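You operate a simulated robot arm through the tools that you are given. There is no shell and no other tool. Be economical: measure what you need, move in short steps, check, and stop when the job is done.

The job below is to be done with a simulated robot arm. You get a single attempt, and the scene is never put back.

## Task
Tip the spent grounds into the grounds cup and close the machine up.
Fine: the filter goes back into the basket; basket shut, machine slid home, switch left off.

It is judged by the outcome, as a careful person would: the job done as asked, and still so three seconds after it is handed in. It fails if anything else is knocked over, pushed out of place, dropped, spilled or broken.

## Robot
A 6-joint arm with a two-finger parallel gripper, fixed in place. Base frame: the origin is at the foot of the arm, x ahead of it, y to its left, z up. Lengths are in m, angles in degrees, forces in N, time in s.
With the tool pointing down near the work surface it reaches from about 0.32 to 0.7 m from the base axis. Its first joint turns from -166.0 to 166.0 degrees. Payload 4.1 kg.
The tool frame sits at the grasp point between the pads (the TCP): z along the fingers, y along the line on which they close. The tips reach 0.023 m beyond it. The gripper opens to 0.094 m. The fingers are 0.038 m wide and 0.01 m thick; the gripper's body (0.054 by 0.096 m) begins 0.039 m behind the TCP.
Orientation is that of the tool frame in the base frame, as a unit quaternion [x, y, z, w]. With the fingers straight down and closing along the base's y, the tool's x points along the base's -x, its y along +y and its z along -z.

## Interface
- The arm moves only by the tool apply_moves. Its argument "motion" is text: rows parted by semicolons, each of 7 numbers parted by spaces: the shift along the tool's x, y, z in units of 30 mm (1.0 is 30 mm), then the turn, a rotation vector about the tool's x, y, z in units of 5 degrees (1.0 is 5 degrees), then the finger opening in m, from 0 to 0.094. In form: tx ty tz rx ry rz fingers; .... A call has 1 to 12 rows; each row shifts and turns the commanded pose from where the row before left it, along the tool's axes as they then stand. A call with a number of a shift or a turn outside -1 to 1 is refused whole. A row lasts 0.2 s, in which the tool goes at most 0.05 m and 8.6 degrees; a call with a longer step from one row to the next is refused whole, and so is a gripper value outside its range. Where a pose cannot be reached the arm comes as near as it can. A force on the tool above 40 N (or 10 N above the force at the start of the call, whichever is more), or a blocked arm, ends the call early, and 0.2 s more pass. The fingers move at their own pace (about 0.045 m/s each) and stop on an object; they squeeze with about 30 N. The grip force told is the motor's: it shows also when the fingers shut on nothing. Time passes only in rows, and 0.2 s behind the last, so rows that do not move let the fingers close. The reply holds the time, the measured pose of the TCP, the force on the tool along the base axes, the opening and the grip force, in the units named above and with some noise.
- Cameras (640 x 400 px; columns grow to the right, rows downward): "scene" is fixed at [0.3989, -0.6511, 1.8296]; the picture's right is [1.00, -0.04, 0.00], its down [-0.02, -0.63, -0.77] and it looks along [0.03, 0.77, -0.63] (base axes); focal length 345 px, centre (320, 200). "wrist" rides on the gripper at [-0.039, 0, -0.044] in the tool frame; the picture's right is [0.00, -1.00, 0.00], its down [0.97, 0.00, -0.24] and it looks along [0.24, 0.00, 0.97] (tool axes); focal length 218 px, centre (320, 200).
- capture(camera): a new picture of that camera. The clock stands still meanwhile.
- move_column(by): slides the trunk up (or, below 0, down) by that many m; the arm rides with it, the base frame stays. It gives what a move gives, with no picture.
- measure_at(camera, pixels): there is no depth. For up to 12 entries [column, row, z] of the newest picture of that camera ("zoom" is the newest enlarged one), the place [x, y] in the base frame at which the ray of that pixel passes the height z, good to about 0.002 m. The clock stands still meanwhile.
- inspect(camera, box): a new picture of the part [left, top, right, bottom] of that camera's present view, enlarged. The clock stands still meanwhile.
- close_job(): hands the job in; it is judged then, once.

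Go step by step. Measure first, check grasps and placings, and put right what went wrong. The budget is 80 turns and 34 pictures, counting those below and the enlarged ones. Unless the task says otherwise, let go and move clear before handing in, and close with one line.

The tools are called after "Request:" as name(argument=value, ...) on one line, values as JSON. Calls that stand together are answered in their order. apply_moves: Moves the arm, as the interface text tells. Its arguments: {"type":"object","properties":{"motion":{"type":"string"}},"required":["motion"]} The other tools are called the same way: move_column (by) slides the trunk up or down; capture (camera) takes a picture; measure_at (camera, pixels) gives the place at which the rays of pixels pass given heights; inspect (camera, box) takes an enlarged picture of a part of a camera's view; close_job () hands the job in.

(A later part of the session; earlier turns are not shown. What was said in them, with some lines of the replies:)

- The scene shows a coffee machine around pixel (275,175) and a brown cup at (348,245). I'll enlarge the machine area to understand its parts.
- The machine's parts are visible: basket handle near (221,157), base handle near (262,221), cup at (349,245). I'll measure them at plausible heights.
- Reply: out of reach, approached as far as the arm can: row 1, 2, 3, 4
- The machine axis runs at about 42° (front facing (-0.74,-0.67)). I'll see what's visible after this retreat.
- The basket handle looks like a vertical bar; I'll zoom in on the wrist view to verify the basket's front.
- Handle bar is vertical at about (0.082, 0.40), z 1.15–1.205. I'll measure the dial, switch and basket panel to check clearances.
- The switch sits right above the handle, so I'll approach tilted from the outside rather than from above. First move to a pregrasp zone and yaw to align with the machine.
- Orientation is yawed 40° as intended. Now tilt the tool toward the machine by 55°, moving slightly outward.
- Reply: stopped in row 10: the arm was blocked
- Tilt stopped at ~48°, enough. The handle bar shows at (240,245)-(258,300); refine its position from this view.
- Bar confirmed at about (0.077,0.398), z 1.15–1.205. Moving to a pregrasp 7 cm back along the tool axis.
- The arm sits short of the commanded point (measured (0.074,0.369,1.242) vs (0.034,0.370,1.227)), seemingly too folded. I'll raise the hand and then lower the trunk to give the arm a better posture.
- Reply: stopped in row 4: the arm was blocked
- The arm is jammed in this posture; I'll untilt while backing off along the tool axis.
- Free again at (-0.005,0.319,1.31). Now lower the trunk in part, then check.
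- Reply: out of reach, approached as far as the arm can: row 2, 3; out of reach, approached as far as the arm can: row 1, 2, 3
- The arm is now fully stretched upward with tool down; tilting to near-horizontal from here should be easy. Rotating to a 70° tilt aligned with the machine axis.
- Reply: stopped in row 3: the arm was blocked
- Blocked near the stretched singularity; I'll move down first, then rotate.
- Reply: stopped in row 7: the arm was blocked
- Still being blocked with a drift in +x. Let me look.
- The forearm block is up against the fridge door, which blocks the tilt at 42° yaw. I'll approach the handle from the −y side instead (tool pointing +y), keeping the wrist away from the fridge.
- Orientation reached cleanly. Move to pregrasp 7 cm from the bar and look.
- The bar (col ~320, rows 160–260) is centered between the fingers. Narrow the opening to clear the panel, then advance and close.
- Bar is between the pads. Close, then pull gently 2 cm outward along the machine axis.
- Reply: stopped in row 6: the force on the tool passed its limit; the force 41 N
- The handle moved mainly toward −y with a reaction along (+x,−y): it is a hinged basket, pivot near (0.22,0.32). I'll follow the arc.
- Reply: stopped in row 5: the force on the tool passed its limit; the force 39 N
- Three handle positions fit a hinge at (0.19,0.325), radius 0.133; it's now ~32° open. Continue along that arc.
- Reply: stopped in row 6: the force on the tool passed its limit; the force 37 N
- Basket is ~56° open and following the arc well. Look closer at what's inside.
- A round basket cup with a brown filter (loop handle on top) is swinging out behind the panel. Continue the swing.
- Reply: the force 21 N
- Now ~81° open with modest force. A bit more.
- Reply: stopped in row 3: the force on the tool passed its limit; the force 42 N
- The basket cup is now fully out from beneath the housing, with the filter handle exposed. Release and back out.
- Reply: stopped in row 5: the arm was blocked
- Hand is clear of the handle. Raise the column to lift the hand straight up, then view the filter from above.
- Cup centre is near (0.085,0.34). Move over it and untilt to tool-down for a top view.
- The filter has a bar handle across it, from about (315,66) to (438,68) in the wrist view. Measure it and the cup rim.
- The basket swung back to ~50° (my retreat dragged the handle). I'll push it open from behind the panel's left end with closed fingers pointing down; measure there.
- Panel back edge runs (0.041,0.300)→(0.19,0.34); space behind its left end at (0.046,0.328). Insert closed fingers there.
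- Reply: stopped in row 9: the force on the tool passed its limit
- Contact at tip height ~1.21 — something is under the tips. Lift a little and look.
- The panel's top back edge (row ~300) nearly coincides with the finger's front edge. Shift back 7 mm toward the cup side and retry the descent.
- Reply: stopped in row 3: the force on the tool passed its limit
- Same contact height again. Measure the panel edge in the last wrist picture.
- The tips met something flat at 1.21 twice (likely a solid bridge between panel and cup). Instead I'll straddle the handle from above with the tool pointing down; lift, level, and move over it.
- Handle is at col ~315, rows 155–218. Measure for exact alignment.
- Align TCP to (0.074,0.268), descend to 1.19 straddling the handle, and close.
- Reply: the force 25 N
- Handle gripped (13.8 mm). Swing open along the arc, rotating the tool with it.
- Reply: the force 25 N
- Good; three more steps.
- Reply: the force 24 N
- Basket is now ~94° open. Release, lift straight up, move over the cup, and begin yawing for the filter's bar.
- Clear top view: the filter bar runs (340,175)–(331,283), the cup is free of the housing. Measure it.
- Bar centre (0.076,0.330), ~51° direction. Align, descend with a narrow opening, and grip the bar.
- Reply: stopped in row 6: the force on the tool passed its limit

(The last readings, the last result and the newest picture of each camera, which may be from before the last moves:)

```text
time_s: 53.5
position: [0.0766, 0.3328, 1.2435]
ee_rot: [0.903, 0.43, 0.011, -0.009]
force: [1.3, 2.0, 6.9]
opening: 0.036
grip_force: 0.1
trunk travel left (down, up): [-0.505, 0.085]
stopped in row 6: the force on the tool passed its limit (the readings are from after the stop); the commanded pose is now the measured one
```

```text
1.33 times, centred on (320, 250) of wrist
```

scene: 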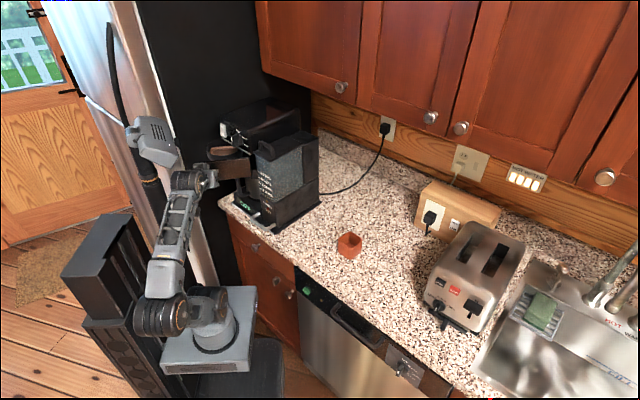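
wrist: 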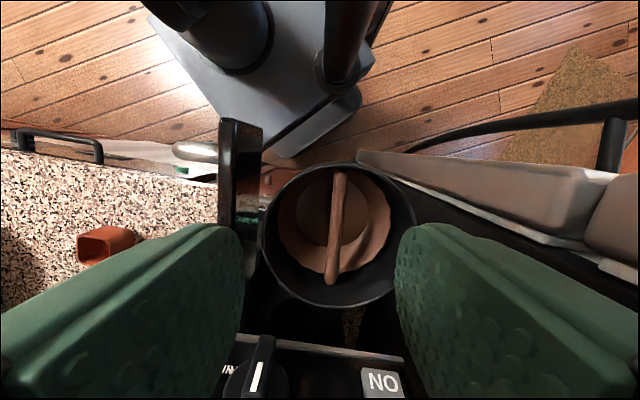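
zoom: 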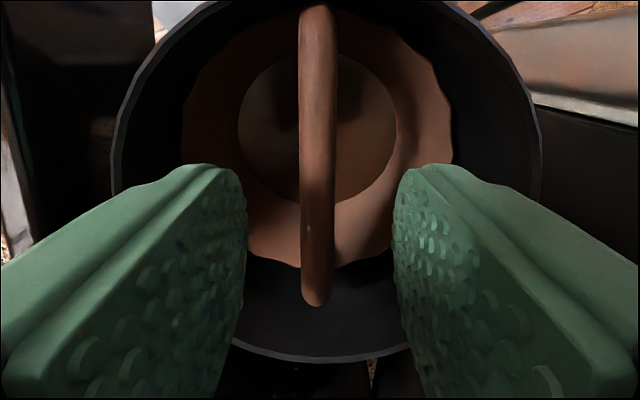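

Contact again near tip height 1.215, though nothing visible is under the tips. Check the distance to the dial/rail from the wrist picture, since the wrist/hand body may be touching them.

Request:
measure_at(camera="wrist", pixels=[[265, 337, 1.23], [325, 348, 1.225], [400, 358, 1.225], [250, 338, 1.225], [380, 370, 1.25], [262, 395, 1.25], [336, 230, 1.21]])

Request:
inspect(camera="scene", box=[170, 90, 270, 190])

```text
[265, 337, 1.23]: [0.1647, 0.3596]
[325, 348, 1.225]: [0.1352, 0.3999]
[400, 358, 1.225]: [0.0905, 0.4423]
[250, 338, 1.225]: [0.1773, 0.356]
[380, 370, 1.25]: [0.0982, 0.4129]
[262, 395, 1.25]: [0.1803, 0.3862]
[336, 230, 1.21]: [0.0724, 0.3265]
```

```text
4.00 times, centred on (220, 140) of scene
```

zoom: 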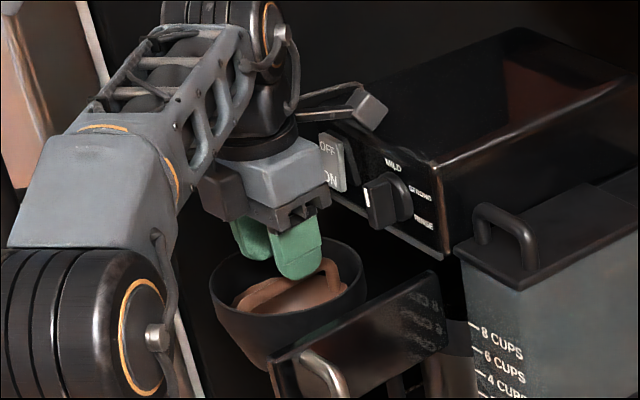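

The scene shows a box on a bracket of the wrist at (370,105) in the zoom sitting on the housing's front top edge — that's the contact. I'll lift, tilt the tool ~16° so that side rises and moves outward, and descend again.

Request:
apply_moves(motion="-0.17 0 -0.9 0 0 0 0.036; 0 0 0 0 1 0 0.036; 0 0 0 0 1 0 0.036; 0 0 0 0 1 0 0.036; -0.159 0 0.5 0 0 0 0.036; -0.159 0 0.5 0 0 0 0.036; -0.159 0 0.5 0 0 0 0.036; -0.159 0 0.5 0 0 0 0.036; 0 0 0 0 0 0 0.036")

```text
time_s: 55.5
position: [0.0719, 0.3251, 1.2064]
ee_rot: [0.894, 0.425, 0.126, -0.064]
force: [-0.1, 0.7, 0.1]
opening: 0.0362
grip_force: 0.2
trunk travel left (down, up): [-0.505, 0.085]
```

Reached z 1.206 without contact. Close on the bar and lift slowly a little.

Request:
apply_moves(motion="0 0 0 0 0 0 0; 0 0 0 0 0 0 0; 0 0 0 0 0 0 0; 0 0 0 0 0 0 0")

```text
time_s: 56.5
position: [0.0718, 0.3255, 1.2065]
ee_rot: [0.893, 0.426, 0.126, -0.065]
force: [0.0, -0.1, 0.3]
opening: 0.0097
grip_force: 30.4
trunk travel left (down, up): [-0.505, 0.085]
```

Gripping the 10 mm bar. Lift straight up.

Request:
apply_moves(motion="0.14 0 -0.48 0 0 0 0; 0.14 0 -0.48 0 0 0 0; 0.14 0 -0.48 0 0 0 0; 0.14 0 -0.48 0 0 0 0; 0.14 0 -0.48 0 0 0 0; 0.14 0 -0.48 0 0 0 0; 0.14 0 -0.48 0 0 0 0; 0.14 0 -0.48 0 0 0 0; 0 0 0 0 0 0 0")

Request:
capture(camera="scene")

```text
time_s: 58.5
position: [0.0723, 0.3266, 1.3281]
ee_rot: [0.894, 0.426, 0.126, -0.064]
force: [0.0, -0.6, -0.1]
opening: 0.0099
grip_force: 29.7
trunk travel left (down, up): [-0.505, 0.085]
```

```text
4 pictures are left
```

scene: 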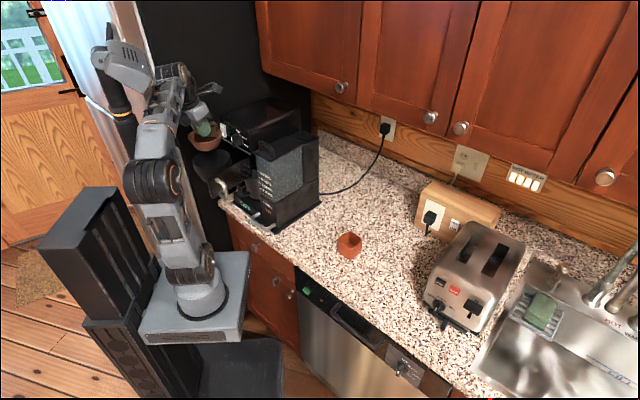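

Filter is held and clear above the basket. Yaw the tool CW by ~110° about vertical (keeping the filter level) so that I can later pour about the bar axis toward the robot side.

Request:
apply_moves(motion="0 0 0 -0.28 0 0.96 0; 0 0 0 -0.28 0 0.96 0; 0 0 0 -0.28 0 0.96 0; 0 0 0 -0.28 0 0.96 0; 0 0 0 -0.28 0 0.96 0; 0 0 0 -0.28 0 0.96 0; 0 0 0 -0.28 0 0.96 0; 0 0 0 -0.28 0 0.96 0; 0 0 0 -0.28 0 0.96 0; 0 0 0 -0.28 0 0.96 0; 0 0 0 -0.28 0 0.96 0")

Request:
apply_moves(motion="0 0 0 -0.28 0 0.96 0; 0 0 0 -0.28 0 0.96 0; 0 0 0 -0.28 0 0.96 0; 0 0 0 -0.28 0 0.96 0; 0 0 0 -0.28 0 0.96 0; 0 0 0 -0.28 0 0.96 0; 0 0 0 -0.28 0 0.96 0; 0 0 0 -0.28 0 0.96 0; 0 0 0 -0.28 0 0.96 0; 0 0 0 -0.28 0 0.96 0; 0 0 0 -0.28 0 0.96 0")

```text
time_s: 60.9
position: [0.0734, 0.3262, 1.3261]
ee_rot: [0.99, -0.036, 0.138, 0.002]
force: [0.8, 0.1, -0.8]
opening: 0.0096
grip_force: 30.4
trunk travel left (down, up): [-0.505, 0.085]
```

```text
time_s: 63.3
position: [0.0743, 0.3244, 1.3196]
ee_rot: [0.862, -0.488, 0.12, 0.067]
force: [-0.1, 0.5, 0.7]
opening: 0.0096
grip_force: 30.4
out of reach, approached as far as the arm can: row 11
trunk travel left (down, up): [-0.505, 0.085]
```

Yaw is right (tool y at 211°). Carry the filter around in front of the machine toward the cup.

Request:
apply_moves(motion="0.88 -0.137 0.397 0 0 0 0; 0.88 -0.137 0.397 0 0 0 0; 0.88 -0.137 0.397 0 0 0 0; 0.88 -0.137 0.397 0 0 0 0; 0.88 -0.137 0.397 0 0 0 0; 0.88 -0.137 0.397 0 0 0 0; 0.88 -0.137 0.397 0 0 0 0; 0 0 0 0 0 0 0")

Request:
apply_moves(motion="0.76 -0.9 0.505 0 0 0 0; 0.76 -0.9 0.505 0 0 0 0; 0.76 -0.9 0.505 0 0 0 0; 0.76 -0.9 0.505 0 0 0 0; 0.76 -0.9 0.505 0 0 0 0; 0.76 -0.9 0.505 0 0 0 0; 0 0 0 0 0 0 0")

```text
time_s: 65.1
position: [0.2036, 0.1654, 1.2916]
ee_rot: [0.862, -0.487, 0.119, 0.068]
force: [0.1, -0.5, 0.1]
opening: 0.0099
grip_force: 30.0
trunk travel left (down, up): [-0.505, 0.085]
```

```text
time_s: 66.7
position: [0.4221, 0.1198, 1.2414]
ee_rot: [0.863, -0.487, 0.119, 0.069]
force: [0.3, 0.2, -0.2]
opening: 0.0098
grip_force: 30.2
trunk travel left (down, up): [-0.505, 0.085]
```

Before pouring, pin down the cup's centre using its rim and base corners in the scene picture.

Request:
measure_at(camera="scene", pixels=[[350, 259, 0.914], [338.4, 253, 0.914], [361, 251, 0.914], [348.4, 231, 0.97], [337.5, 240.4, 0.97], [362.5, 237.3, 0.97], [350.6, 246, 0.97], [350, 238.5, 0.97], [350, 238.5, 0.98]])

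Request:
inspect(camera="scene", box=[270, 130, 420, 270])

```text
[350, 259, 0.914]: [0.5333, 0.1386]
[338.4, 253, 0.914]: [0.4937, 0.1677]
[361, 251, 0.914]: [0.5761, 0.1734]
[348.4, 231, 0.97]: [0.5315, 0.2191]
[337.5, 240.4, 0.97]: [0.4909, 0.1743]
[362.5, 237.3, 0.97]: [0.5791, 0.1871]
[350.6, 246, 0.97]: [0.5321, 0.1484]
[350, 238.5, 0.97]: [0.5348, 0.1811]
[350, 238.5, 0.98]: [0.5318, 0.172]
```

```text
2.86 times, centred on (345, 200) of scene
```

zoom: 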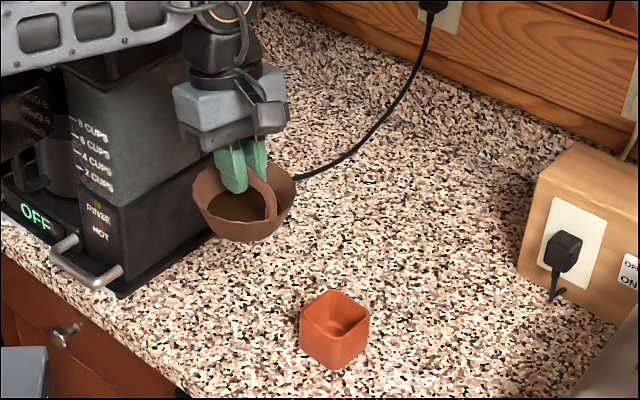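

Cup centre ≈(0.535,0.176), rim ≈0.975; the filter bowl is visible with its loop handle. Move above pouring position and tilt by 45° about the bar axis.

Request:
apply_moves(motion="0.035 -0.823 0.01 0 0 0 0; 0.035 -0.823 0.01 0 0 0 0; 0.035 -0.823 0.01 0 0 0 0; 0.035 -0.823 0.01 0 0 0 0; 0 0 0 0.96 0 0.28 0; 0 0 0 0.96 0 0.28 0; 0 0 0 0.96 0 0.28 0; 0 0 0 0.96 0 0.28 0; 0 0 0 0.96 0 0.28 0; 0 0 0 0.96 0 0.28 0; 0 0 0 0.96 0 0.28 0; 0 0 0 0.96 0 0.28 0")

Request:
move_column(by=-0.16)

```text
time_s: 69.3
position: [0.5089, 0.1643, 1.2389]
ee_rot: [0.786, -0.501, 0.28, -0.231]
force: [-0.1, 0.4, -0.7]
opening: 0.01
grip_force: 30.0
trunk travel left (down, up): [-0.505, 0.085]
```

```text
time_s: 71.1
position: [0.5075, 0.1651, 1.0795]
ee_rot: [0.786, -0.501, 0.279, -0.231]
force: [0.7, -0.8, 0.3]
opening: 0.0098
grip_force: 29.7
trunk travel left (down, up): [-0.345, 0.245]
```

Now at 40° tilt, TCP z 1.08. Tilt to 75°, lower slightly.

Request:
apply_moves(motion="0 0 0 0.96 0 0.28 0; 0 0 0 0.96 0 0.28 0; 0 0 0 0.96 0 0.28 0; 0 0 0 0.96 0 0.28 0; 0 0 0 0.96 0 0.28 0; 0 0 0 0.96 0 0.28 0; 0 0 0 0.96 0 0.28 0")

Request:
move_column(by=-0.024)

Request:
apply_moves(motion="0 0 0 0.48 0 0.14 0; 0 0 0 0.48 0 0.14 0; 0 0 0 0.48 0 0.14 0; 0 0 0 0.48 0 0.14 0; 0 0 0 0.48 0 0.14 0; 0 0 0 0.48 0 0.14 0; 0 0 0 0.48 0 0.14 0; 0 0 0 0.48 0 0.14 0; 0 0 0 0.48 0 0.14 0; 0 0 0 0.48 0 0.14 0")

```text
time_s: 72.7
position: [0.5098, 0.1633, 1.0783]
ee_rot: [0.65, -0.47, 0.389, -0.453]
force: [-0.1, -0.3, 0.6]
opening: 0.0098
grip_force: 30.0
trunk travel left (down, up): [-0.345, 0.245]
```

```text
time_s: 73.4
position: [0.5097, 0.1636, 1.0554]
ee_rot: [0.65, -0.47, 0.389, -0.452]
force: [-0.5, 0.5, -0.5]
opening: 0.0099
grip_force: 30.2
trunk travel left (down, up): [-0.321, 0.269]
```

```text
time_s: 75.6
position: [0.5076, 0.1697, 1.0567]
ee_rot: [-0.511, 0.42, -0.452, 0.598]
force: [0.9, -0.2, 0.1]
opening: 0.01
grip_force: 29.9
out of reach, approached as far as the arm can: row 9, 10
trunk travel left (down, up): [-0.321, 0.269]
```

Tilt is ~98°, with a slight reach limit. Continue tilting slowly and see whether it follows.

Request:
apply_moves(motion="0 0 0 0.48 0 0.14 0; 0 0 0 0.48 0 0.14 0; 0 0 0 0.48 0 0.14 0; 0 0 0 0.48 0 0.14 0; 0 0 0 0.48 0 0.14 0; 0 0 0 0.48 0 0.14 0; 0 0 0 0 0 0 0")

```text
time_s: 77.2
position: [0.4991, 0.1841, 1.0588]
ee_rot: [-0.416, 0.38, -0.478, 0.674]
force: [-0.4, -0.7, 0.6]
opening: 0.0098
grip_force: 30.2
out of reach, approached as far as the arm can: row 1, 2, 3, 4, 5
trunk travel left (down, up): [-0.321, 0.269]
```

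Tilt is now ~112° but the tool drifted ~2 cm sideways. Look at the state before anything else.

Request:
inspect(camera="scene", box=[290, 170, 410, 280])

```text
3.64 times, centred on (350, 225) of scene
```

zoom: 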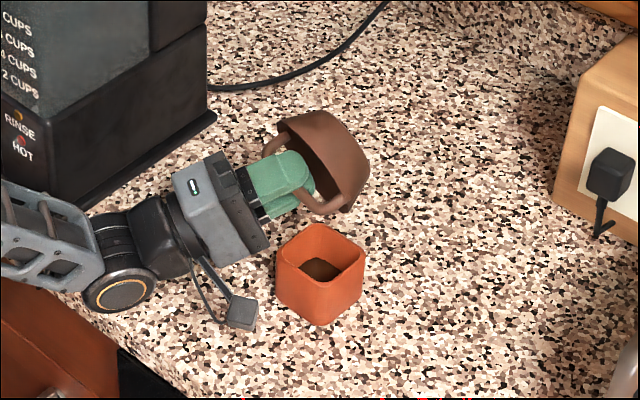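

The dark grounds are now in the cup (zoom (320,270)) and the counter is clean. Raise the column, then untilt.

Request:
move_column(by=0.184)

Request:
apply_moves(motion="0 0 0 -0.96 0 -0.28 0; 0 0 0 -0.96 0 -0.28 0; 0 0 0 -0.96 0 -0.28 0; 0 0 0 -0.96 0 -0.28 0; 0 0 0 -0.96 0 -0.28 0; 0 0 0 -0.96 0 -0.28 0; 0 0 0 -0.96 0 -0.28 0; 0 0 0 -0.96 0 -0.28 0; 0 0 0 -0.96 0 -0.28 0; 0 0 0 -0.96 0 -0.28 0; 0 0 0 -0.96 0 -0.28 0; 0 0 0 -0.96 0 -0.28 0")

Request:
apply_moves(motion="0 0 0 -0.96 0 -0.28 0; 0 0 0 -0.96 0 -0.28 0; 0 0 0 -0.96 0 -0.28 0; 0 0 0 -0.96 0 -0.28 0; 0 0 0 -0.96 0 -0.28 0; 0 0 0 -0.96 0 -0.28 0; 0 0 0 -0.96 0 -0.28 0; 0 0 0 -0.96 0 -0.28 0; 0 0 0 -0.96 0 -0.28 0; 0 0 0 -0.96 0 -0.28 0; 0 0 0 0 0 0 0")

```text
time_s: 79.2
position: [0.499, 0.1848, 1.2433]
ee_rot: [-0.416, 0.38, -0.478, 0.674]
force: [0.6, -0.6, 0.6]
opening: 0.0097
grip_force: 30.0
trunk travel left (down, up): [-0.505, 0.085]
```

```text
time_s: 81.8
position: [0.4986, 0.1842, 1.2438]
ee_rot: [0.737, -0.5, 0.326, -0.317]
force: [-0.2, 0.1, -1.3]
opening: 0.0098
grip_force: 30.2
trunk travel left (down, up): [-0.505, 0.085]
```

```text
time_s: 84.2
position: [0.4998, 0.1835, 1.2427]
ee_rot: [0.856, -0.498, 0.13, 0.049]
force: [-0.3, 0.2, -0.3]
opening: 0.0097
grip_force: 29.7
trunk travel left (down, up): [-0.505, 0.085]
```

Filter level again within 3°. Correct that and retrace the path to in front of the machine.

Request:
apply_moves(motion="0 0 0 -0.52 0 -0.15 0; 0.2 0.84 -0.215 0 0 0 0; 0.2 0.84 -0.215 0 0 0 0; 0.2 0.84 -0.215 0 0 0 0; 0.2 0.84 -0.215 0 0 0 0; -0.634 0.81 -0.345 0 0 0 0; -0.634 0.81 -0.345 0 0 0 0; -0.634 0.81 -0.345 0 0 0 0; -0.634 0.81 -0.345 0 0 0 0; -0.634 0.81 -0.345 0 0 0 0; -0.634 0.81 -0.345 0 0 0 0; -0.634 0.81 -0.345 0 0 0 0")

```text
time_s: 86.8
position: [0.2022, 0.1635, 1.309]
ee_rot: [0.858, -0.495, 0.119, 0.071]
force: [-0.8, 1.1, -0.3]
opening: 0.0099
grip_force: 29.4
trunk travel left (down, up): [-0.505, 0.085]
```

Continue to above the basket, then yaw back by +111°.

Request:
apply_moves(motion="-0.924 0.149 -0.343 0 0 0 0; -0.924 0.149 -0.343 0 0 0 0; -0.924 0.149 -0.343 0 0 0 0; -0.924 0.149 -0.343 0 0 0 0; -0.924 0.149 -0.343 0 0 0 0; -0.924 0.149 -0.343 0 0 0 0; -0.924 0.149 -0.343 0 0 0 0; 0 0 0 0.28 0 -0.96 0; 0 0 0 0.28 0 -0.96 0; 0 0 0 0.28 0 -0.96 0; 0 0 0 0.28 0 -0.96 0; 0 0 0 0.28 0 -0.96 0")

Request:
apply_moves(motion="0 0 0 0.28 0 -0.96 0; 0 0 0 0.28 0 -0.96 0; 0 0 0 0.28 0 -0.96 0; 0 0 0 0.28 0 -0.96 0; 0 0 0 0.28 0 -0.96 0; 0 0 0 0.28 0 -0.96 0; 0 0 0 0.28 0 -0.96 0; 0 0 0 0.28 0 -0.96 0; 0 0 0 0.28 0 -0.96 0; 0 0 0 0.28 0 -0.96 0; 0 0 0 0.28 0 -0.96 0; 0 0 0 0.28 0 -0.96 0")

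Request:
apply_moves(motion="0 0 0 0.28 0 -0.96 0; 0 0 0 0.28 0 -0.96 0; 0 0 0 0.28 0 -0.96 0; 0 0 0 0.28 0 -0.96 0; 0 0 0 0.28 0 -0.96 0; 0 0 0 0.08 0 -0.29 0; 0 0 0 0 0 0 0")

```text
time_s: 89.5
position: [0.0701, 0.3269, 1.3201]
ee_rot: [0.944, -0.298, 0.132, 0.04]
force: [0.7, -0.2, -0.6]
opening: 0.0098
grip_force: 30.2
out of reach, approached as far as the arm can: row 7
trunk travel left (down, up): [-0.505, 0.085]
```

```text
time_s: 92.0
position: [0.0687, 0.326, 1.3212]
ee_rot: [0.967, 0.214, 0.136, -0.033]
force: [-0.5, 0.1, -1.2]
opening: 0.0097
grip_force: 29.4
trunk travel left (down, up): [-0.505, 0.085]
```

```text
time_s: 93.7
position: [0.0689, 0.3262, 1.3211]
ee_rot: [0.892, 0.429, 0.126, -0.064]
force: [-0.5, 0.3, -0.7]
opening: 0.0101
grip_force: 29.9
trunk travel left (down, up): [-0.505, 0.085]
```

Orientation matches the original grip. Fix the 3 mm offset and lower the filter back into the basket along the same vertical line.

Request:
apply_moves(motion="0.04 0.09 0 0 0 0 0; 0 0 0 0 0 0 0; -0.14 0.003 0.48 0 0 0 0; -0.14 0.003 0.48 0 0 0 0; -0.14 0.003 0.48 0 0 0 0; -0.14 0.003 0.48 0 0 0 0; -0.14 0.003 0.48 0 0 0 0; -0.14 0.003 0.48 0 0 0 0; -0.07 0.002 0.24 0 0 0 0; -0.07 0.002 0.24 0 0 0 0; 0 0 0 0 0 0 0")

```text
time_s: 96.0
position: [0.072, 0.3254, 1.2162]
ee_rot: [0.892, 0.429, 0.126, -0.065]
force: [0.6, -0.5, -0.3]
opening: 0.0096
grip_force: 30.2
trunk travel left (down, up): [-0.505, 0.085]
```

No contact, 1 cm above the original height. Lower the rest gently.

Request:
apply_moves(motion="-0.028 0 0.096 0 0 0 0; -0.028 0 0.096 0 0 0 0; -0.028 0 0.096 0 0 0 0; 0 0 0 0 0 0 0")

```text
time_s: 97.0
position: [0.0723, 0.3268, 1.2069]
ee_rot: [0.892, 0.429, 0.128, -0.066]
force: [2.5, -0.7, 7.6]
opening: 0.0097
grip_force: 30.4
trunk travel left (down, up): [-0.505, 0.085]
```

Seated (7.6 N up at the original height 1.207). Release and rise straight up.

Request:
apply_moves(motion="0 0 0 0 0 0 0.036; 0 0 0 0 0 0 0.036; 0 0 0 0 0 0 0.036; 0.14 0 -0.48 0 0 0 0.036; 0.14 0 -0.48 0 0 0 0.036; 0.14 0 -0.48 0 0 0 0.036; 0.14 0 -0.48 0 0 0 0.036; 0.14 0 -0.48 0 0 0 0.036; 0.14 0 -0.48 0 0 0 0.036; 0.14 0 -0.48 0 0 0 0.036; 0 0 0 0 0 0 0.036")

Request:
capture(camera="wrist")

```text
time_s: 99.5
position: [0.0735, 0.3247, 1.311]
ee_rot: [0.892, 0.429, 0.127, -0.064]
force: [-0.5, -0.2, 0.3]
opening: 0.0361
grip_force: 0.1
trunk travel left (down, up): [-0.505, 0.085]
```

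```text
1 pictures are left
```

wrist: 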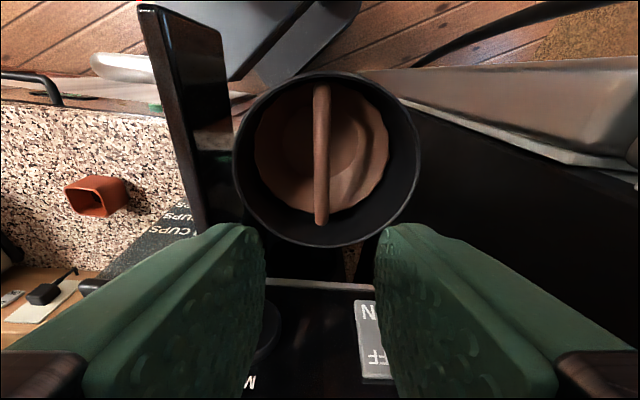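

The filter is back in the basket and empty; the switch and cup look undisturbed. Next: re-grasp the basket handle from above (slightly tilted outward, to keep clear of the switch when closing). Level and yaw first.

Request:
apply_moves(motion="0 0 0 0 -0.8 0 0.044; 0 0 0 0 -0.8 0 0.044; 0 0 0 0 -0.8 0 0.044; 0 0 0 0 -0.8 0 0.044; 0 0 0 0 0 1 0.044; 0 0 0 0 0 1 0.044; 0 0 0 0 0 1 0.044; 0 0 0 0 0 1 0.044; 0 0 0 0 0 1 0.044; 0 0 0 0 0 1 0.044; 0 0 0 0 0 1 0.044; 0 0 0 0 0 1 0.044")

Request:
apply_moves(motion="0 0 0 0 0 1 0.044; 0 0 0 0 0 1 0.044; 0 0 0 0 0 1 0.044; 0 0 0 0 0 1 0.044; 0 0 0 0 0 1 0.044; 0 0 0 0 0 1 0.044; 0 0 0 0 0 1 0.044; 0 0 0 0 0 1 0.044; 0 0 0 0 0 0.8 0.044; 0 0 0 0 0 0 0.044")

```text
time_s: 102.0
position: [0.0745, 0.3252, 1.3126]
ee_rot: [0.995, 0.098, -0.001, -0.004]
force: [0.4, 0.6, -0.4]
opening: 0.0442
grip_force: 0.1
trunk travel left (down, up): [-0.505, 0.085]
```

```text
time_s: 104.2
position: [0.0731, 0.3257, 1.3123]
ee_rot: [0.96, -0.281, -0.002, -0.003]
force: [0.0, 0.1, 0.3]
opening: 0.0439
grip_force: 0.1
trunk travel left (down, up): [-0.505, 0.085]
```

Now translate above the handle and tilt 20°.

Request:
apply_moves(motion="0.81 0.434 0 0 0 0 0.044; 0.81 0.434 0 0 0 0 0.044; 0.81 0.434 0 0 0 0 0.044; 0.81 0.434 0 0 0 0 0.044; 0.81 0.434 0 0 0 0 0.044; 0 0 0 0 -1 0 0.044; 0 0 0 0 -1 0 0.044; 0 0 0 0 -1 0 0.044; 0 0 0 0 -1 0 0.044; 0 0 0 0 0 0 0.044")

```text
time_s: 106.5
position: [0.1403, 0.2044, 1.3094]
ee_rot: [0.945, -0.275, -0.17, -0.052]
force: [0.0, -0.1, 1.2]
opening: 0.0439
grip_force: 0.2
trunk travel left (down, up): [-0.505, 0.085]
```

Descend over the handle and close.

Request:
apply_moves(motion="0.2826 0 0.776 0 0 0 0.044; 0.2826 0 0.776 0 0 0 0.044; 0.2826 0 0.776 0 0 0 0.044; 0.2826 0 0.776 0 0 0 0.044; 0.2826 0 0.776 0 0 0 0.044; 0 0 0 0 0 0 0; 0 0 0 0 0 0 0; 0 0 0 0 0 0 0; 0 0 0 0 0 0 0")

```text
time_s: 108.5
position: [0.1392, 0.2051, 1.1868]
ee_rot: [0.945, -0.275, -0.169, -0.052]
force: [0.1, 1.1, -2.1]
opening: 0.0136
grip_force: 44.9
trunk travel left (down, up): [-0.505, 0.085]
```

Handle gripped (13.6 mm). Swing the basket closed along the arc — first 30°.

Request:
apply_moves(motion="-0.352 0.047 0.1285 0.342 0 0.94 0; -0.352 0.047 0.1285 0.342 0 0.94 0; -0.352 0.047 0.1285 0.342 0 0.94 0; -0.352 0.047 0.1285 0.342 0 0.94 0; -0.352 0.047 0.1285 0.342 0 0.94 0; -0.352 0.047 0.1285 0.342 0 0.94 0; 0 0 0 0 0 0 0")

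```text
time_s: 110.0
position: [0.0883, 0.2472, 1.1867]
ee_rot: [0.841, -0.511, -0.152, -0.094]
force: [-1.4, 1.0, 25.7]
opening: 0.0136
grip_force: 45.1
trunk travel left (down, up): [-0.505, 0.085]
```

Following the arc well (r≈0.128). Ease up 2 mm to relieve the vertical force and continue 30°.

Request:
apply_moves(motion="-0.023 0 -0.063 0 0 0 0; -0.352 0.047 0.1285 0.342 0 0.94 0; -0.352 0.047 0.1285 0.342 0 0.94 0; -0.352 0.047 0.1285 0.342 0 0.94 0; -0.352 0.047 0.1285 0.342 0 0.94 0; -0.352 0.047 0.1285 0.342 0 0.94 0; -0.352 0.047 0.1285 0.342 0 0.94 0; 0 0 0 0 0 0 0")

```text
time_s: 111.8
position: [0.0617, 0.3111, 1.1867]
ee_rot: [-0.68, 0.712, 0.121, 0.125]
force: [-3.0, 0.3, -33.3]
opening: 0.0138
grip_force: 44.5
trunk travel left (down, up): [-0.505, 0.085]
```

Now ~36° left. Correct 1 mm down and continue 25°.

Request:
apply_moves(motion="0.011 0 0.03 0 0 0 0; -0.352 0.047 0.1285 0.342 0 0.94 0; -0.352 0.047 0.1285 0.342 0 0.94 0; -0.352 0.047 0.1285 0.342 0 0.94 0; -0.352 0.047 0.1285 0.342 0 0.94 0; -0.352 0.047 0.1285 0.342 0 0.94 0; 0 0 0 0 0 0 0")

```text
time_s: 113.5
position: [0.0661, 0.3682, 1.1862]
ee_rot: [-0.509, 0.843, 0.092, 0.148]
force: [-6.0, 2.5, -28.8]
opening: 0.0137
grip_force: 45.1
trunk travel left (down, up): [-0.505, 0.085]
```

About 12° left; continue with smaller steps, watching force.

Request:
apply_moves(motion="0.005 0 0.015 0 0 0 0; -0.352 0.047 0.1285 0.342 0 0.94 0; -0.176 0.024 0.064 0.171 0 0.47 0; -0.176 0.024 0.064 0.171 0 0.47 0; -0.176 0.024 0.064 0.171 0 0.47 0; 0 0 0 0 0 0 0")

```text
time_s: 114.8
position: [0.079, 0.3941, 1.1876]
ee_rot: [-0.415, 0.893, 0.075, 0.157]
force: [-7.8, 4.1, -21.4]
opening: 0.0139
grip_force: 44.7
trunk travel left (down, up): [-0.505, 0.085]
```

At the original handle position (148°). Push a little further to confirm it is against its stop.

Request:
apply_moves(motion="-0.176 0.024 0.064 0.171 0 0.47 0; -0.176 0.024 0.064 0.171 0 0.47 0; 0 0 0 0 0 0 0")

```text
time_s: 115.7
position: [0.0856, 0.4034, 1.1878]
ee_rot: [-0.375, 0.91, 0.07, 0.161]
force: [-8.1, 5.6, -21.6]
opening: 0.0139
grip_force: 44.7
trunk travel left (down, up): [-0.505, 0.085]
```

Still moving freely; the panel is now about parallel with the machine front (normal ~222°). Push on gently until resistance.

Request:
apply_moves(motion="-0.176 0.024 0.064 0.171 0 0.47 0; 0 0 0 0 0 0 0")

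```text
time_s: 116.2
position: [0.0879, 0.4088, 1.1878]
ee_rot: [-0.356, 0.918, 0.066, 0.162]
force: [-10.4, 6.4, -18.9]
opening: 0.0141
grip_force: 44.9
trunk travel left (down, up): [-0.505, 0.085]
```

Request:
apply_moves(motion="-0.176 0.024 0.064 0.171 0 0.47 0; -0.088 0.012 0.032 0.085 0 0.235 0; 0 0 0 0 0 0 0")

```text
time_s: 117.0
position: [0.0934, 0.4138, 1.1879]
ee_rot: [-0.326, 0.929, 0.06, 0.163]
force: [-9.2, 5.8, -18.7]
opening: 0.0136
grip_force: 44.6
trunk travel left (down, up): [-0.505, 0.085]
```

No stop felt yet, and the hand is now getting close to the switch. Release, back straight out 5 cm, and check with the wrist camera.

Request:
apply_moves(motion="0 0 0 0 0 0 0.04; 0 0 0 0 0 0 0.04; 0 0 0 0 0 0 0.04; 0.522 0 -0.19 0 0 0 0.04; 0.522 0 -0.19 0 0 0 0.04; 0.522 0 -0.19 0 0 0 0.04; 0 0 0 0 0 0 0.04")

Request:
capture(camera="wrist")

```text
time_s: 118.7
position: [0.0554, 0.3811, 1.187]
ee_rot: [-0.325, 0.929, 0.062, 0.163]
force: [0.3, 0.7, 0.5]
opening: 0.04
grip_force: 0.0
trunk travel left (down, up): [-0.505, 0.085]
```

```text
0 pictures are left
```

wrist: 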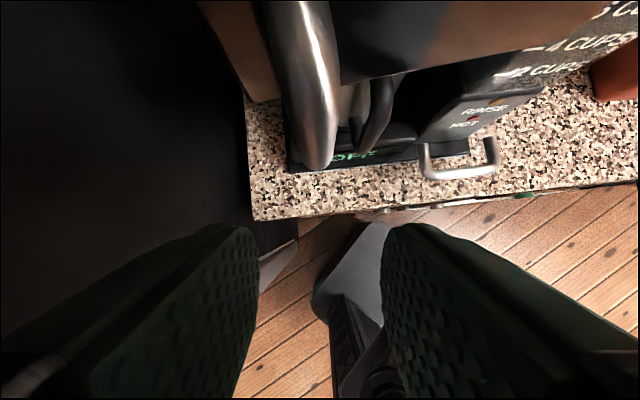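

No pictures remain, but I can still measure this one: compare the panel's lower edge with the machine base's front edge.

Request:
measure_at(camera="wrist", pixels=[[345, 82, 1.14], [500, 44, 1.14], [600, 14, 1.14], [258, 103, 1.14], [290, 170, 0.925], [465, 150, 0.925], [253, 220, 0.914], [637, 182, 0.914], [318, 160, 1.15], [430, 176, 0.93], [495, 172, 0.93], [345, 82, 1.13]])

```text
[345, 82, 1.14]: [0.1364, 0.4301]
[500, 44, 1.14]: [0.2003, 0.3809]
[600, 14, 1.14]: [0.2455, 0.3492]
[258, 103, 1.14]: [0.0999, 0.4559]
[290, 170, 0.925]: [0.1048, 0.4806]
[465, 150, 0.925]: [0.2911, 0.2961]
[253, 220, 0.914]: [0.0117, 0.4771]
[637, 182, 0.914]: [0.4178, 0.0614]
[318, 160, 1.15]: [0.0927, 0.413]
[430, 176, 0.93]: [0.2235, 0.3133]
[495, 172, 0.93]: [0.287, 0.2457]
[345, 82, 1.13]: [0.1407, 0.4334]
```

From these measurements the base front edge has moved ~4 cm inward relative to the start (machine partly slid home by my push), and the panel's lower edge (−36° vs −45°) is still a few degrees open. I'll push the handle bar straight in from outside with closed fingers, which both shuts the basket and slides the machine until its stop.

Request:
apply_moves(motion="0 0 0 0 0 0 0; 0 0 0 0 0 0 0; 0 0 0 0 0 0 0; -0.311 0.037 0.114 0 0 0 0; -0.311 0.037 0.114 0 0 0 0; -0.311 0.037 0.114 0 0 0 0; 0 0 0 0 0 0 0")

```text
time_s: 120.2
position: [0.0772, 0.4021, 1.1887]
ee_rot: [-0.326, 0.929, 0.062, 0.163]
force: [-0.8, 0.1, 0.8]
opening: 0.0001
grip_force: 30.4
trunk travel left (down, up): [-0.505, 0.085]
```

No significant force yet. Continue pushing in small increments.

Request:
apply_moves(motion="-0.311 0.037 0.114 0 0 0 0; -0.311 0.037 0.114 0 0 0 0; 0 0 0 0 0 0 0")

```text
time_s: 121.0
position: [0.0909, 0.4174, 1.1873]
ee_rot: [-0.326, 0.929, 0.062, 0.164]
force: [-1.2, -0.4, 0.3]
opening: 0.0002
grip_force: 30.3
trunk travel left (down, up): [-0.505, 0.085]
```

Still ~1 N. Continue by 1 cm steps.

Request:
apply_moves(motion="-0.311 0.037 0.114 0 0 0 0; -0.155 0.018 0.057 0 0 0 0; 0 0 0 0 0 0 0")

```text
time_s: 121.8
position: [0.1006, 0.4269, 1.1892]
ee_rot: [-0.326, 0.929, 0.062, 0.164]
force: [-2.7, -1.0, -0.3]
opening: 0.0001
grip_force: 29.7
trunk travel left (down, up): [-0.505, 0.085]
```

A light resistance (~2.6 N against the push) – something is moving. Continue.

Request:
apply_moves(motion="-0.155 0.018 0.057 0 0 0 0; -0.155 0.018 0.057 0 0 0 0; -0.155 0.018 0.057 0 0 0 0; 0 0 0 0 0 0 0")

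```text
time_s: 122.8
position: [0.1133, 0.4375, 1.1877]
ee_rot: [-0.326, 0.929, 0.062, 0.164]
force: [-0.6, -0.9, 0.3]
opening: 0.0
grip_force: 30.1
trunk travel left (down, up): [-0.505, 0.085]
```

Ambiguous how far the machine moved, and the hand is near the switch. I'll back out and instead use the base handle, which is the proper place to push (and tells where the machine is).

Request:
apply_moves(motion="0.83 -0.1 -0.304 0 0 0 0; 0.83 -0.1 -0.304 0 0 0 0; 0.83 -0.1 -0.304 0 0 0 0; -0.077 -0.986 0.02 0 0 0 0; -0.077 -0.986 0.02 0 0 0 0; -0.077 -0.986 0.02 0 0 0 0; -0.077 -0.986 0.02 0 0 0 0; -0.077 -0.986 0.02 0 0 0 0; -0.077 -0.986 0.02 0 0 0 0; -0.077 -0.986 0.02 0 0 0 0; 0 0 0 0 1 0 0; 0 0 0 0 1 0 0")

Request:
apply_moves(motion="0 0 0 0 1 0 0; 0 0 0 0 0.8 0 0; 0 0 0 0 0 0 0")

Request:
move_column(by=-0.18)

```text
time_s: 125.5
position: [0.1973, 0.2266, 1.1884]
ee_rot: [-0.329, 0.94, 0.032, 0.082]
force: [-0.6, 0.5, -0.2]
opening: 0.0
grip_force: 29.7
trunk travel left (down, up): [-0.505, 0.085]
```

```text
time_s: 126.2
position: [0.1974, 0.2276, 1.1882]
ee_rot: [-0.33, 0.944, 0.007, 0.008]
force: [-0.4, 0.1, -0.2]
opening: 0.0001
grip_force: 30.1
trunk travel left (down, up): [-0.505, 0.085]
```

```text
time_s: 128.2
position: [0.1978, 0.2288, 1.0093]
ee_rot: [-0.33, 0.944, 0.007, 0.008]
force: [-0.2, -0.4, 0.7]
opening: 0.0
grip_force: 29.9
trunk travel left (down, up): [-0.325, 0.265]
5 turns are left
```

Few turns left. Lower the closed fingers in front of the base handle and push along the machine axis until resistance.

Request:
apply_moves(motion="0 0 0.75 0 0 0 0; 0 0 0.75 0 0 0 0; 0 0 0.7 0 0 0 0; -0.331 0.037 0 0 0 0 0; -0.331 0.037 0 0 0 0 0; -0.331 0.037 0 0 0 0 0; -0.331 0.037 0 0 0 0 0; -0.331 0.037 0 0 0 0 0; -0.331 0.037 0 0 0 0 0; -0.331 0.037 0 0 0 0 0; 0 0 0 0 0 0 0")

Request:
apply_moves(motion="-0.331 0.037 0 0 0 0 0; -0.331 0.037 0 0 0 0 0; -0.331 0.037 0 0 0 0 0; 0 0 0 0 0 0 0")

Request:
apply_moves(motion="-0.331 0.037 0 0 0 0 0; -0.331 0.037 0 0 0 0 0; -0.331 0.037 0 0 0 0 0; 0 0 0 0 0 0 0")

```text
time_s: 130.7
position: [0.2481, 0.2794, 0.9439]
ee_rot: [-0.331, 0.944, 0.007, 0.008]
force: [0.6, -0.5, 0.1]
opening: 0.0
grip_force: 30.1
trunk travel left (down, up): [-0.325, 0.265]
```

```text
time_s: 131.7
position: [0.2695, 0.299, 0.9436]
ee_rot: [-0.33, 0.944, 0.007, 0.009]
force: [-0.6, 0.2, -0.4]
opening: 0.0
grip_force: 30.1
trunk travel left (down, up): [-0.325, 0.265]
```

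```text
time_s: 132.7
position: [0.2918, 0.32, 0.9449]
ee_rot: [-0.331, 0.944, 0.007, 0.009]
force: [0.2, 0.8, -0.6]
opening: 0.0
grip_force: 30.2
trunk travel left (down, up): [-0.325, 0.265]
4 turns are left
```

Still almost no resistance — the machine slides easily or the handle is further in. Keep pushing until the stop.

Request:
apply_moves(motion="-0.331 0.037 0 0 0 0 0; -0.331 0.037 0 0 0 0 0; -0.331 0.037 0 0 0 0 0; -0.331 0.037 0 0 0 0 0; 0 0 0 0 0 0 0")

Request:
apply_moves(motion="-0.331 0.037 0 0 0 0 0; -0.331 0.037 0 0 0 0 0; -0.331 0.037 0 0 0 0 0; -0.331 0.037 0 0 0 0 0; 0 0 0 0 0 0 0")

Request:
apply_moves(motion="-0.331 0.037 0 0 0 0 0; -0.331 0.037 0 0 0 0 0; -0.331 0.037 0 0 0 0 0; -0.331 0.037 0 0 0 0 0; 0 0 0 0 0 0 0")

Request:
apply_moves(motion="-0.331 0.037 0 0 0 0 0; -0.331 0.037 0 0 0 0 0; -0.331 0.037 0 0 0 0 0; -0.331 0.037 0 0 0 0 0; 0 0 0 0 0 0 0")

```text
time_s: 133.8
position: [0.3179, 0.3488, 0.9458]
ee_rot: [-0.33, 0.944, 0.006, 0.009]
force: [-0.7, -0.2, 0.5]
opening: 0.0
grip_force: 29.8
trunk travel left (down, up): [-0.325, 0.265]
```

```text
time_s: 135.1
position: [0.3459, 0.377, 0.9472]
ee_rot: [-0.33, 0.944, 0.007, 0.008]
force: [-0.4, 0.1, -0.2]
opening: 0.0
grip_force: 30.3
trunk travel left (down, up): [-0.325, 0.265]
```

```text
time_s: 136.2
position: [0.3751, 0.4051, 0.9476]
ee_rot: [-0.33, 0.944, 0.007, 0.009]
force: [0.7, -0.1, -0.2]
opening: 0.0
grip_force: 30.5
trunk travel left (down, up): [-0.325, 0.265]
```

```text
time_s: 137.4
position: [0.4015, 0.4331, 0.9493]
ee_rot: [-0.33, 0.944, 0.007, 0.008]
force: [0.6, 0.1, 0.6]
opening: 0.0
grip_force: 30.2
trunk travel left (down, up): [-0.325, 0.265]
3 turns are left
```

Machine is sliding smoothly; continue to the stop.

Request:
apply_moves(motion="-0.331 0.037 0 0 0 0 0; -0.331 0.037 0 0 0 0 0; -0.331 0.037 0 0 0 0 0; -0.331 0.037 0 0 0 0 0; 0 0 0 0 0 0 0")

Request:
apply_moves(motion="-0.331 0.037 0 0 0 0 0; -0.331 0.037 0 0 0 0 0; -0.331 0.037 0 0 0 0 0; -0.331 0.037 0 0 0 0 0; 0 0 0 0 0 0 0")

Request:
measure_at(camera="scene", pixels=[[312, 120, 1.0], [312, 132, 0.96], [330, 150, 0.914], [325, 135, 0.95]])

```text
time_s: 137.8
position: [0.4032, 0.4341, 0.9493]
ee_rot: [-0.332, 0.943, 0.003, 0.0]
force: [-19.1, -18.2, 5.6]
opening: 0.0
grip_force: 29.8
trunk travel left (down, up): [-0.325, 0.265]
stopped in row 1: the force on the tool passed its limit (the readings are from after the stop); the commanded pose is now the measured one
```

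```text
time_s: 138.1
position: [0.4034, 0.4339, 0.9502]
ee_rot: [-0.333, 0.943, 0.001, -0.004]
force: [-20.2, -17.1, 6.9]
opening: 0.0002
grip_force: 30.3
trunk travel left (down, up): [-0.325, 0.265]
stopped in row 1: the force on the tool passed its limit (the readings are from after the stop); the commanded pose is now the measured one
```

```text
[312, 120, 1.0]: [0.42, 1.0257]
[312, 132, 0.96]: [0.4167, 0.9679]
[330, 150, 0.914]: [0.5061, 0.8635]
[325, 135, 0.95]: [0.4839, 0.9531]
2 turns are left
```

Firm stop reached (≈27 N at both tries): the machine is home. Now back out, rise, and give the basket handle a final straight push with tilted closed fingers to ensure it's shut, then retreat clear.

Request:
apply_moves(motion="0.662 -0.075 0 0 0 0 0; 0.662 -0.075 0 0 0 0 0; 0.662 -0.075 0 0 0 0 0; 0.662 -0.075 0 0 0 0 0; 0.662 -0.075 0 0 0 0 0; 0.662 -0.075 0 0 0 0 0; 0 0 0 0 0 0 0")

Request:
move_column(by=0.22)

Request:
apply_moves(motion="0.11 0.97 0 0 0 0 0; 0.11 0.97 0 0 0 0 0; 0.11 0.97 0 0 0 0 0; 0.11 0.97 0 0 0 0 0; 0.11 0.97 0 0 0 0 0; 0.11 0.97 0 0 0 0 0; 0.11 0.97 0 0 0 0 0; 0 0 0 0 -1 0 0; 0 0 0 0 -1 0 0; 0 0 0 0 -1 0 0; 0 0 0 0 -1 0 0; 0 0 0 0 0 0 0")

Request:
apply_moves(motion="-0.311 0.037 0.113 0 0 0 0; -0.311 0.037 0.113 0 0 0 0; -0.311 0.037 0.113 0 0 0 0; -0.311 0.037 0.113 0 0 0 0; -0.311 0.037 0.113 0 0 0 0; -0.311 0.037 0.113 0 0 0 0; -0.311 0.037 0.113 0 0 0 0; -0.311 0.037 0.113 0 0 0 0; 0 0 0 0 0 0 0")

Request:
apply_moves(motion="-0.311 0.037 0.113 0 0 0 0; -0.311 0.037 0.113 0 0 0 0; -0.311 0.037 0.113 0 0 0 0; -0.311 0.037 0.113 0 0 0 0; 0 0 0 0 0 0 0")

Request:
apply_moves(motion="0.622 -0.075 -0.227 0 0 0 0; 0.622 -0.075 -0.227 0 0 0 0; 0.622 -0.075 -0.227 0 0 0 0; 0.622 -0.075 -0.227 0 0 0 0; 0.622 -0.075 -0.227 0 0 0 0; 0.622 -0.075 -0.227 0 0 0 0; 0 0 0 0 0 0 0")

```text
time_s: 139.7
position: [0.3206, 0.3513, 0.9478]
ee_rot: [-0.332, 0.943, -0.001, -0.003]
force: [0.0, 0.1, 0.6]
opening: 0.0
grip_force: 30.0
trunk travel left (down, up): [-0.325, 0.265]
```

```text
time_s: 142.1
position: [0.3199, 0.3519, 1.1676]
ee_rot: [-0.332, 0.943, -0.001, -0.003]
force: [0.2, -0.5, 0.0]
opening: 0.0001
grip_force: 30.4
trunk travel left (down, up): [-0.545, 0.045]
```

```text
time_s: 144.7
position: [0.1739, 0.496, 1.1685]
ee_rot: [-0.327, 0.929, 0.059, 0.161]
force: [0.2, -0.3, -0.5]
opening: 0.0
grip_force: 29.8
trunk travel left (down, up): [-0.545, 0.045]
```

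```text
time_s: 146.7
position: [0.232, 0.5523, 1.167]
ee_rot: [-0.327, 0.93, 0.058, 0.161]
force: [0.5, 0.9, -0.6]
opening: 0.0001
grip_force: 29.9
trunk travel left (down, up): [-0.545, 0.045]
```

```text
time_s: 147.8
position: [0.2555, 0.5734, 1.1674]
ee_rot: [-0.329, 0.93, 0.054, 0.154]
force: [-18.2, -18.4, 5.5]
opening: 0.0002
grip_force: 29.9
trunk travel left (down, up): [-0.545, 0.045]
stopped in row 5: the force on the tool passed its limit (the readings are from after the stop); the commanded pose is now the measured one
```

```text
time_s: 149.4
position: [0.1742, 0.4903, 1.1666]
ee_rot: [-0.327, 0.93, 0.053, 0.156]
force: [0.0, -0.5, 0.0]
opening: 0.0
grip_force: 30.0
trunk travel left (down, up): [-0.545, 0.045]
1 turns are left
```

The push on the basket handle met a firm stop: about 26 N at (0.256, 0.573), close to where I predicted the shut handle would be. The hand is now about 12 cm back and clear, so I'm handing the job in.

I had no pictures left for the end state. That the basket is shut and the machine is home rests on those two firm stops, and the switch read OFF in the last view of it, before I closed the basket.

Request:
close_job()

```text
The job is handed in.
```

I tipped the grounds into the cup, put the empty filter back in the basket, shut the basket and slid the machine home. I had no pictures left to check the end state. Basket shut and machine home rest on the firm stops I felt when pushing each one. I never touched the switch on purpose, but I didn't see it again after closing the basket.
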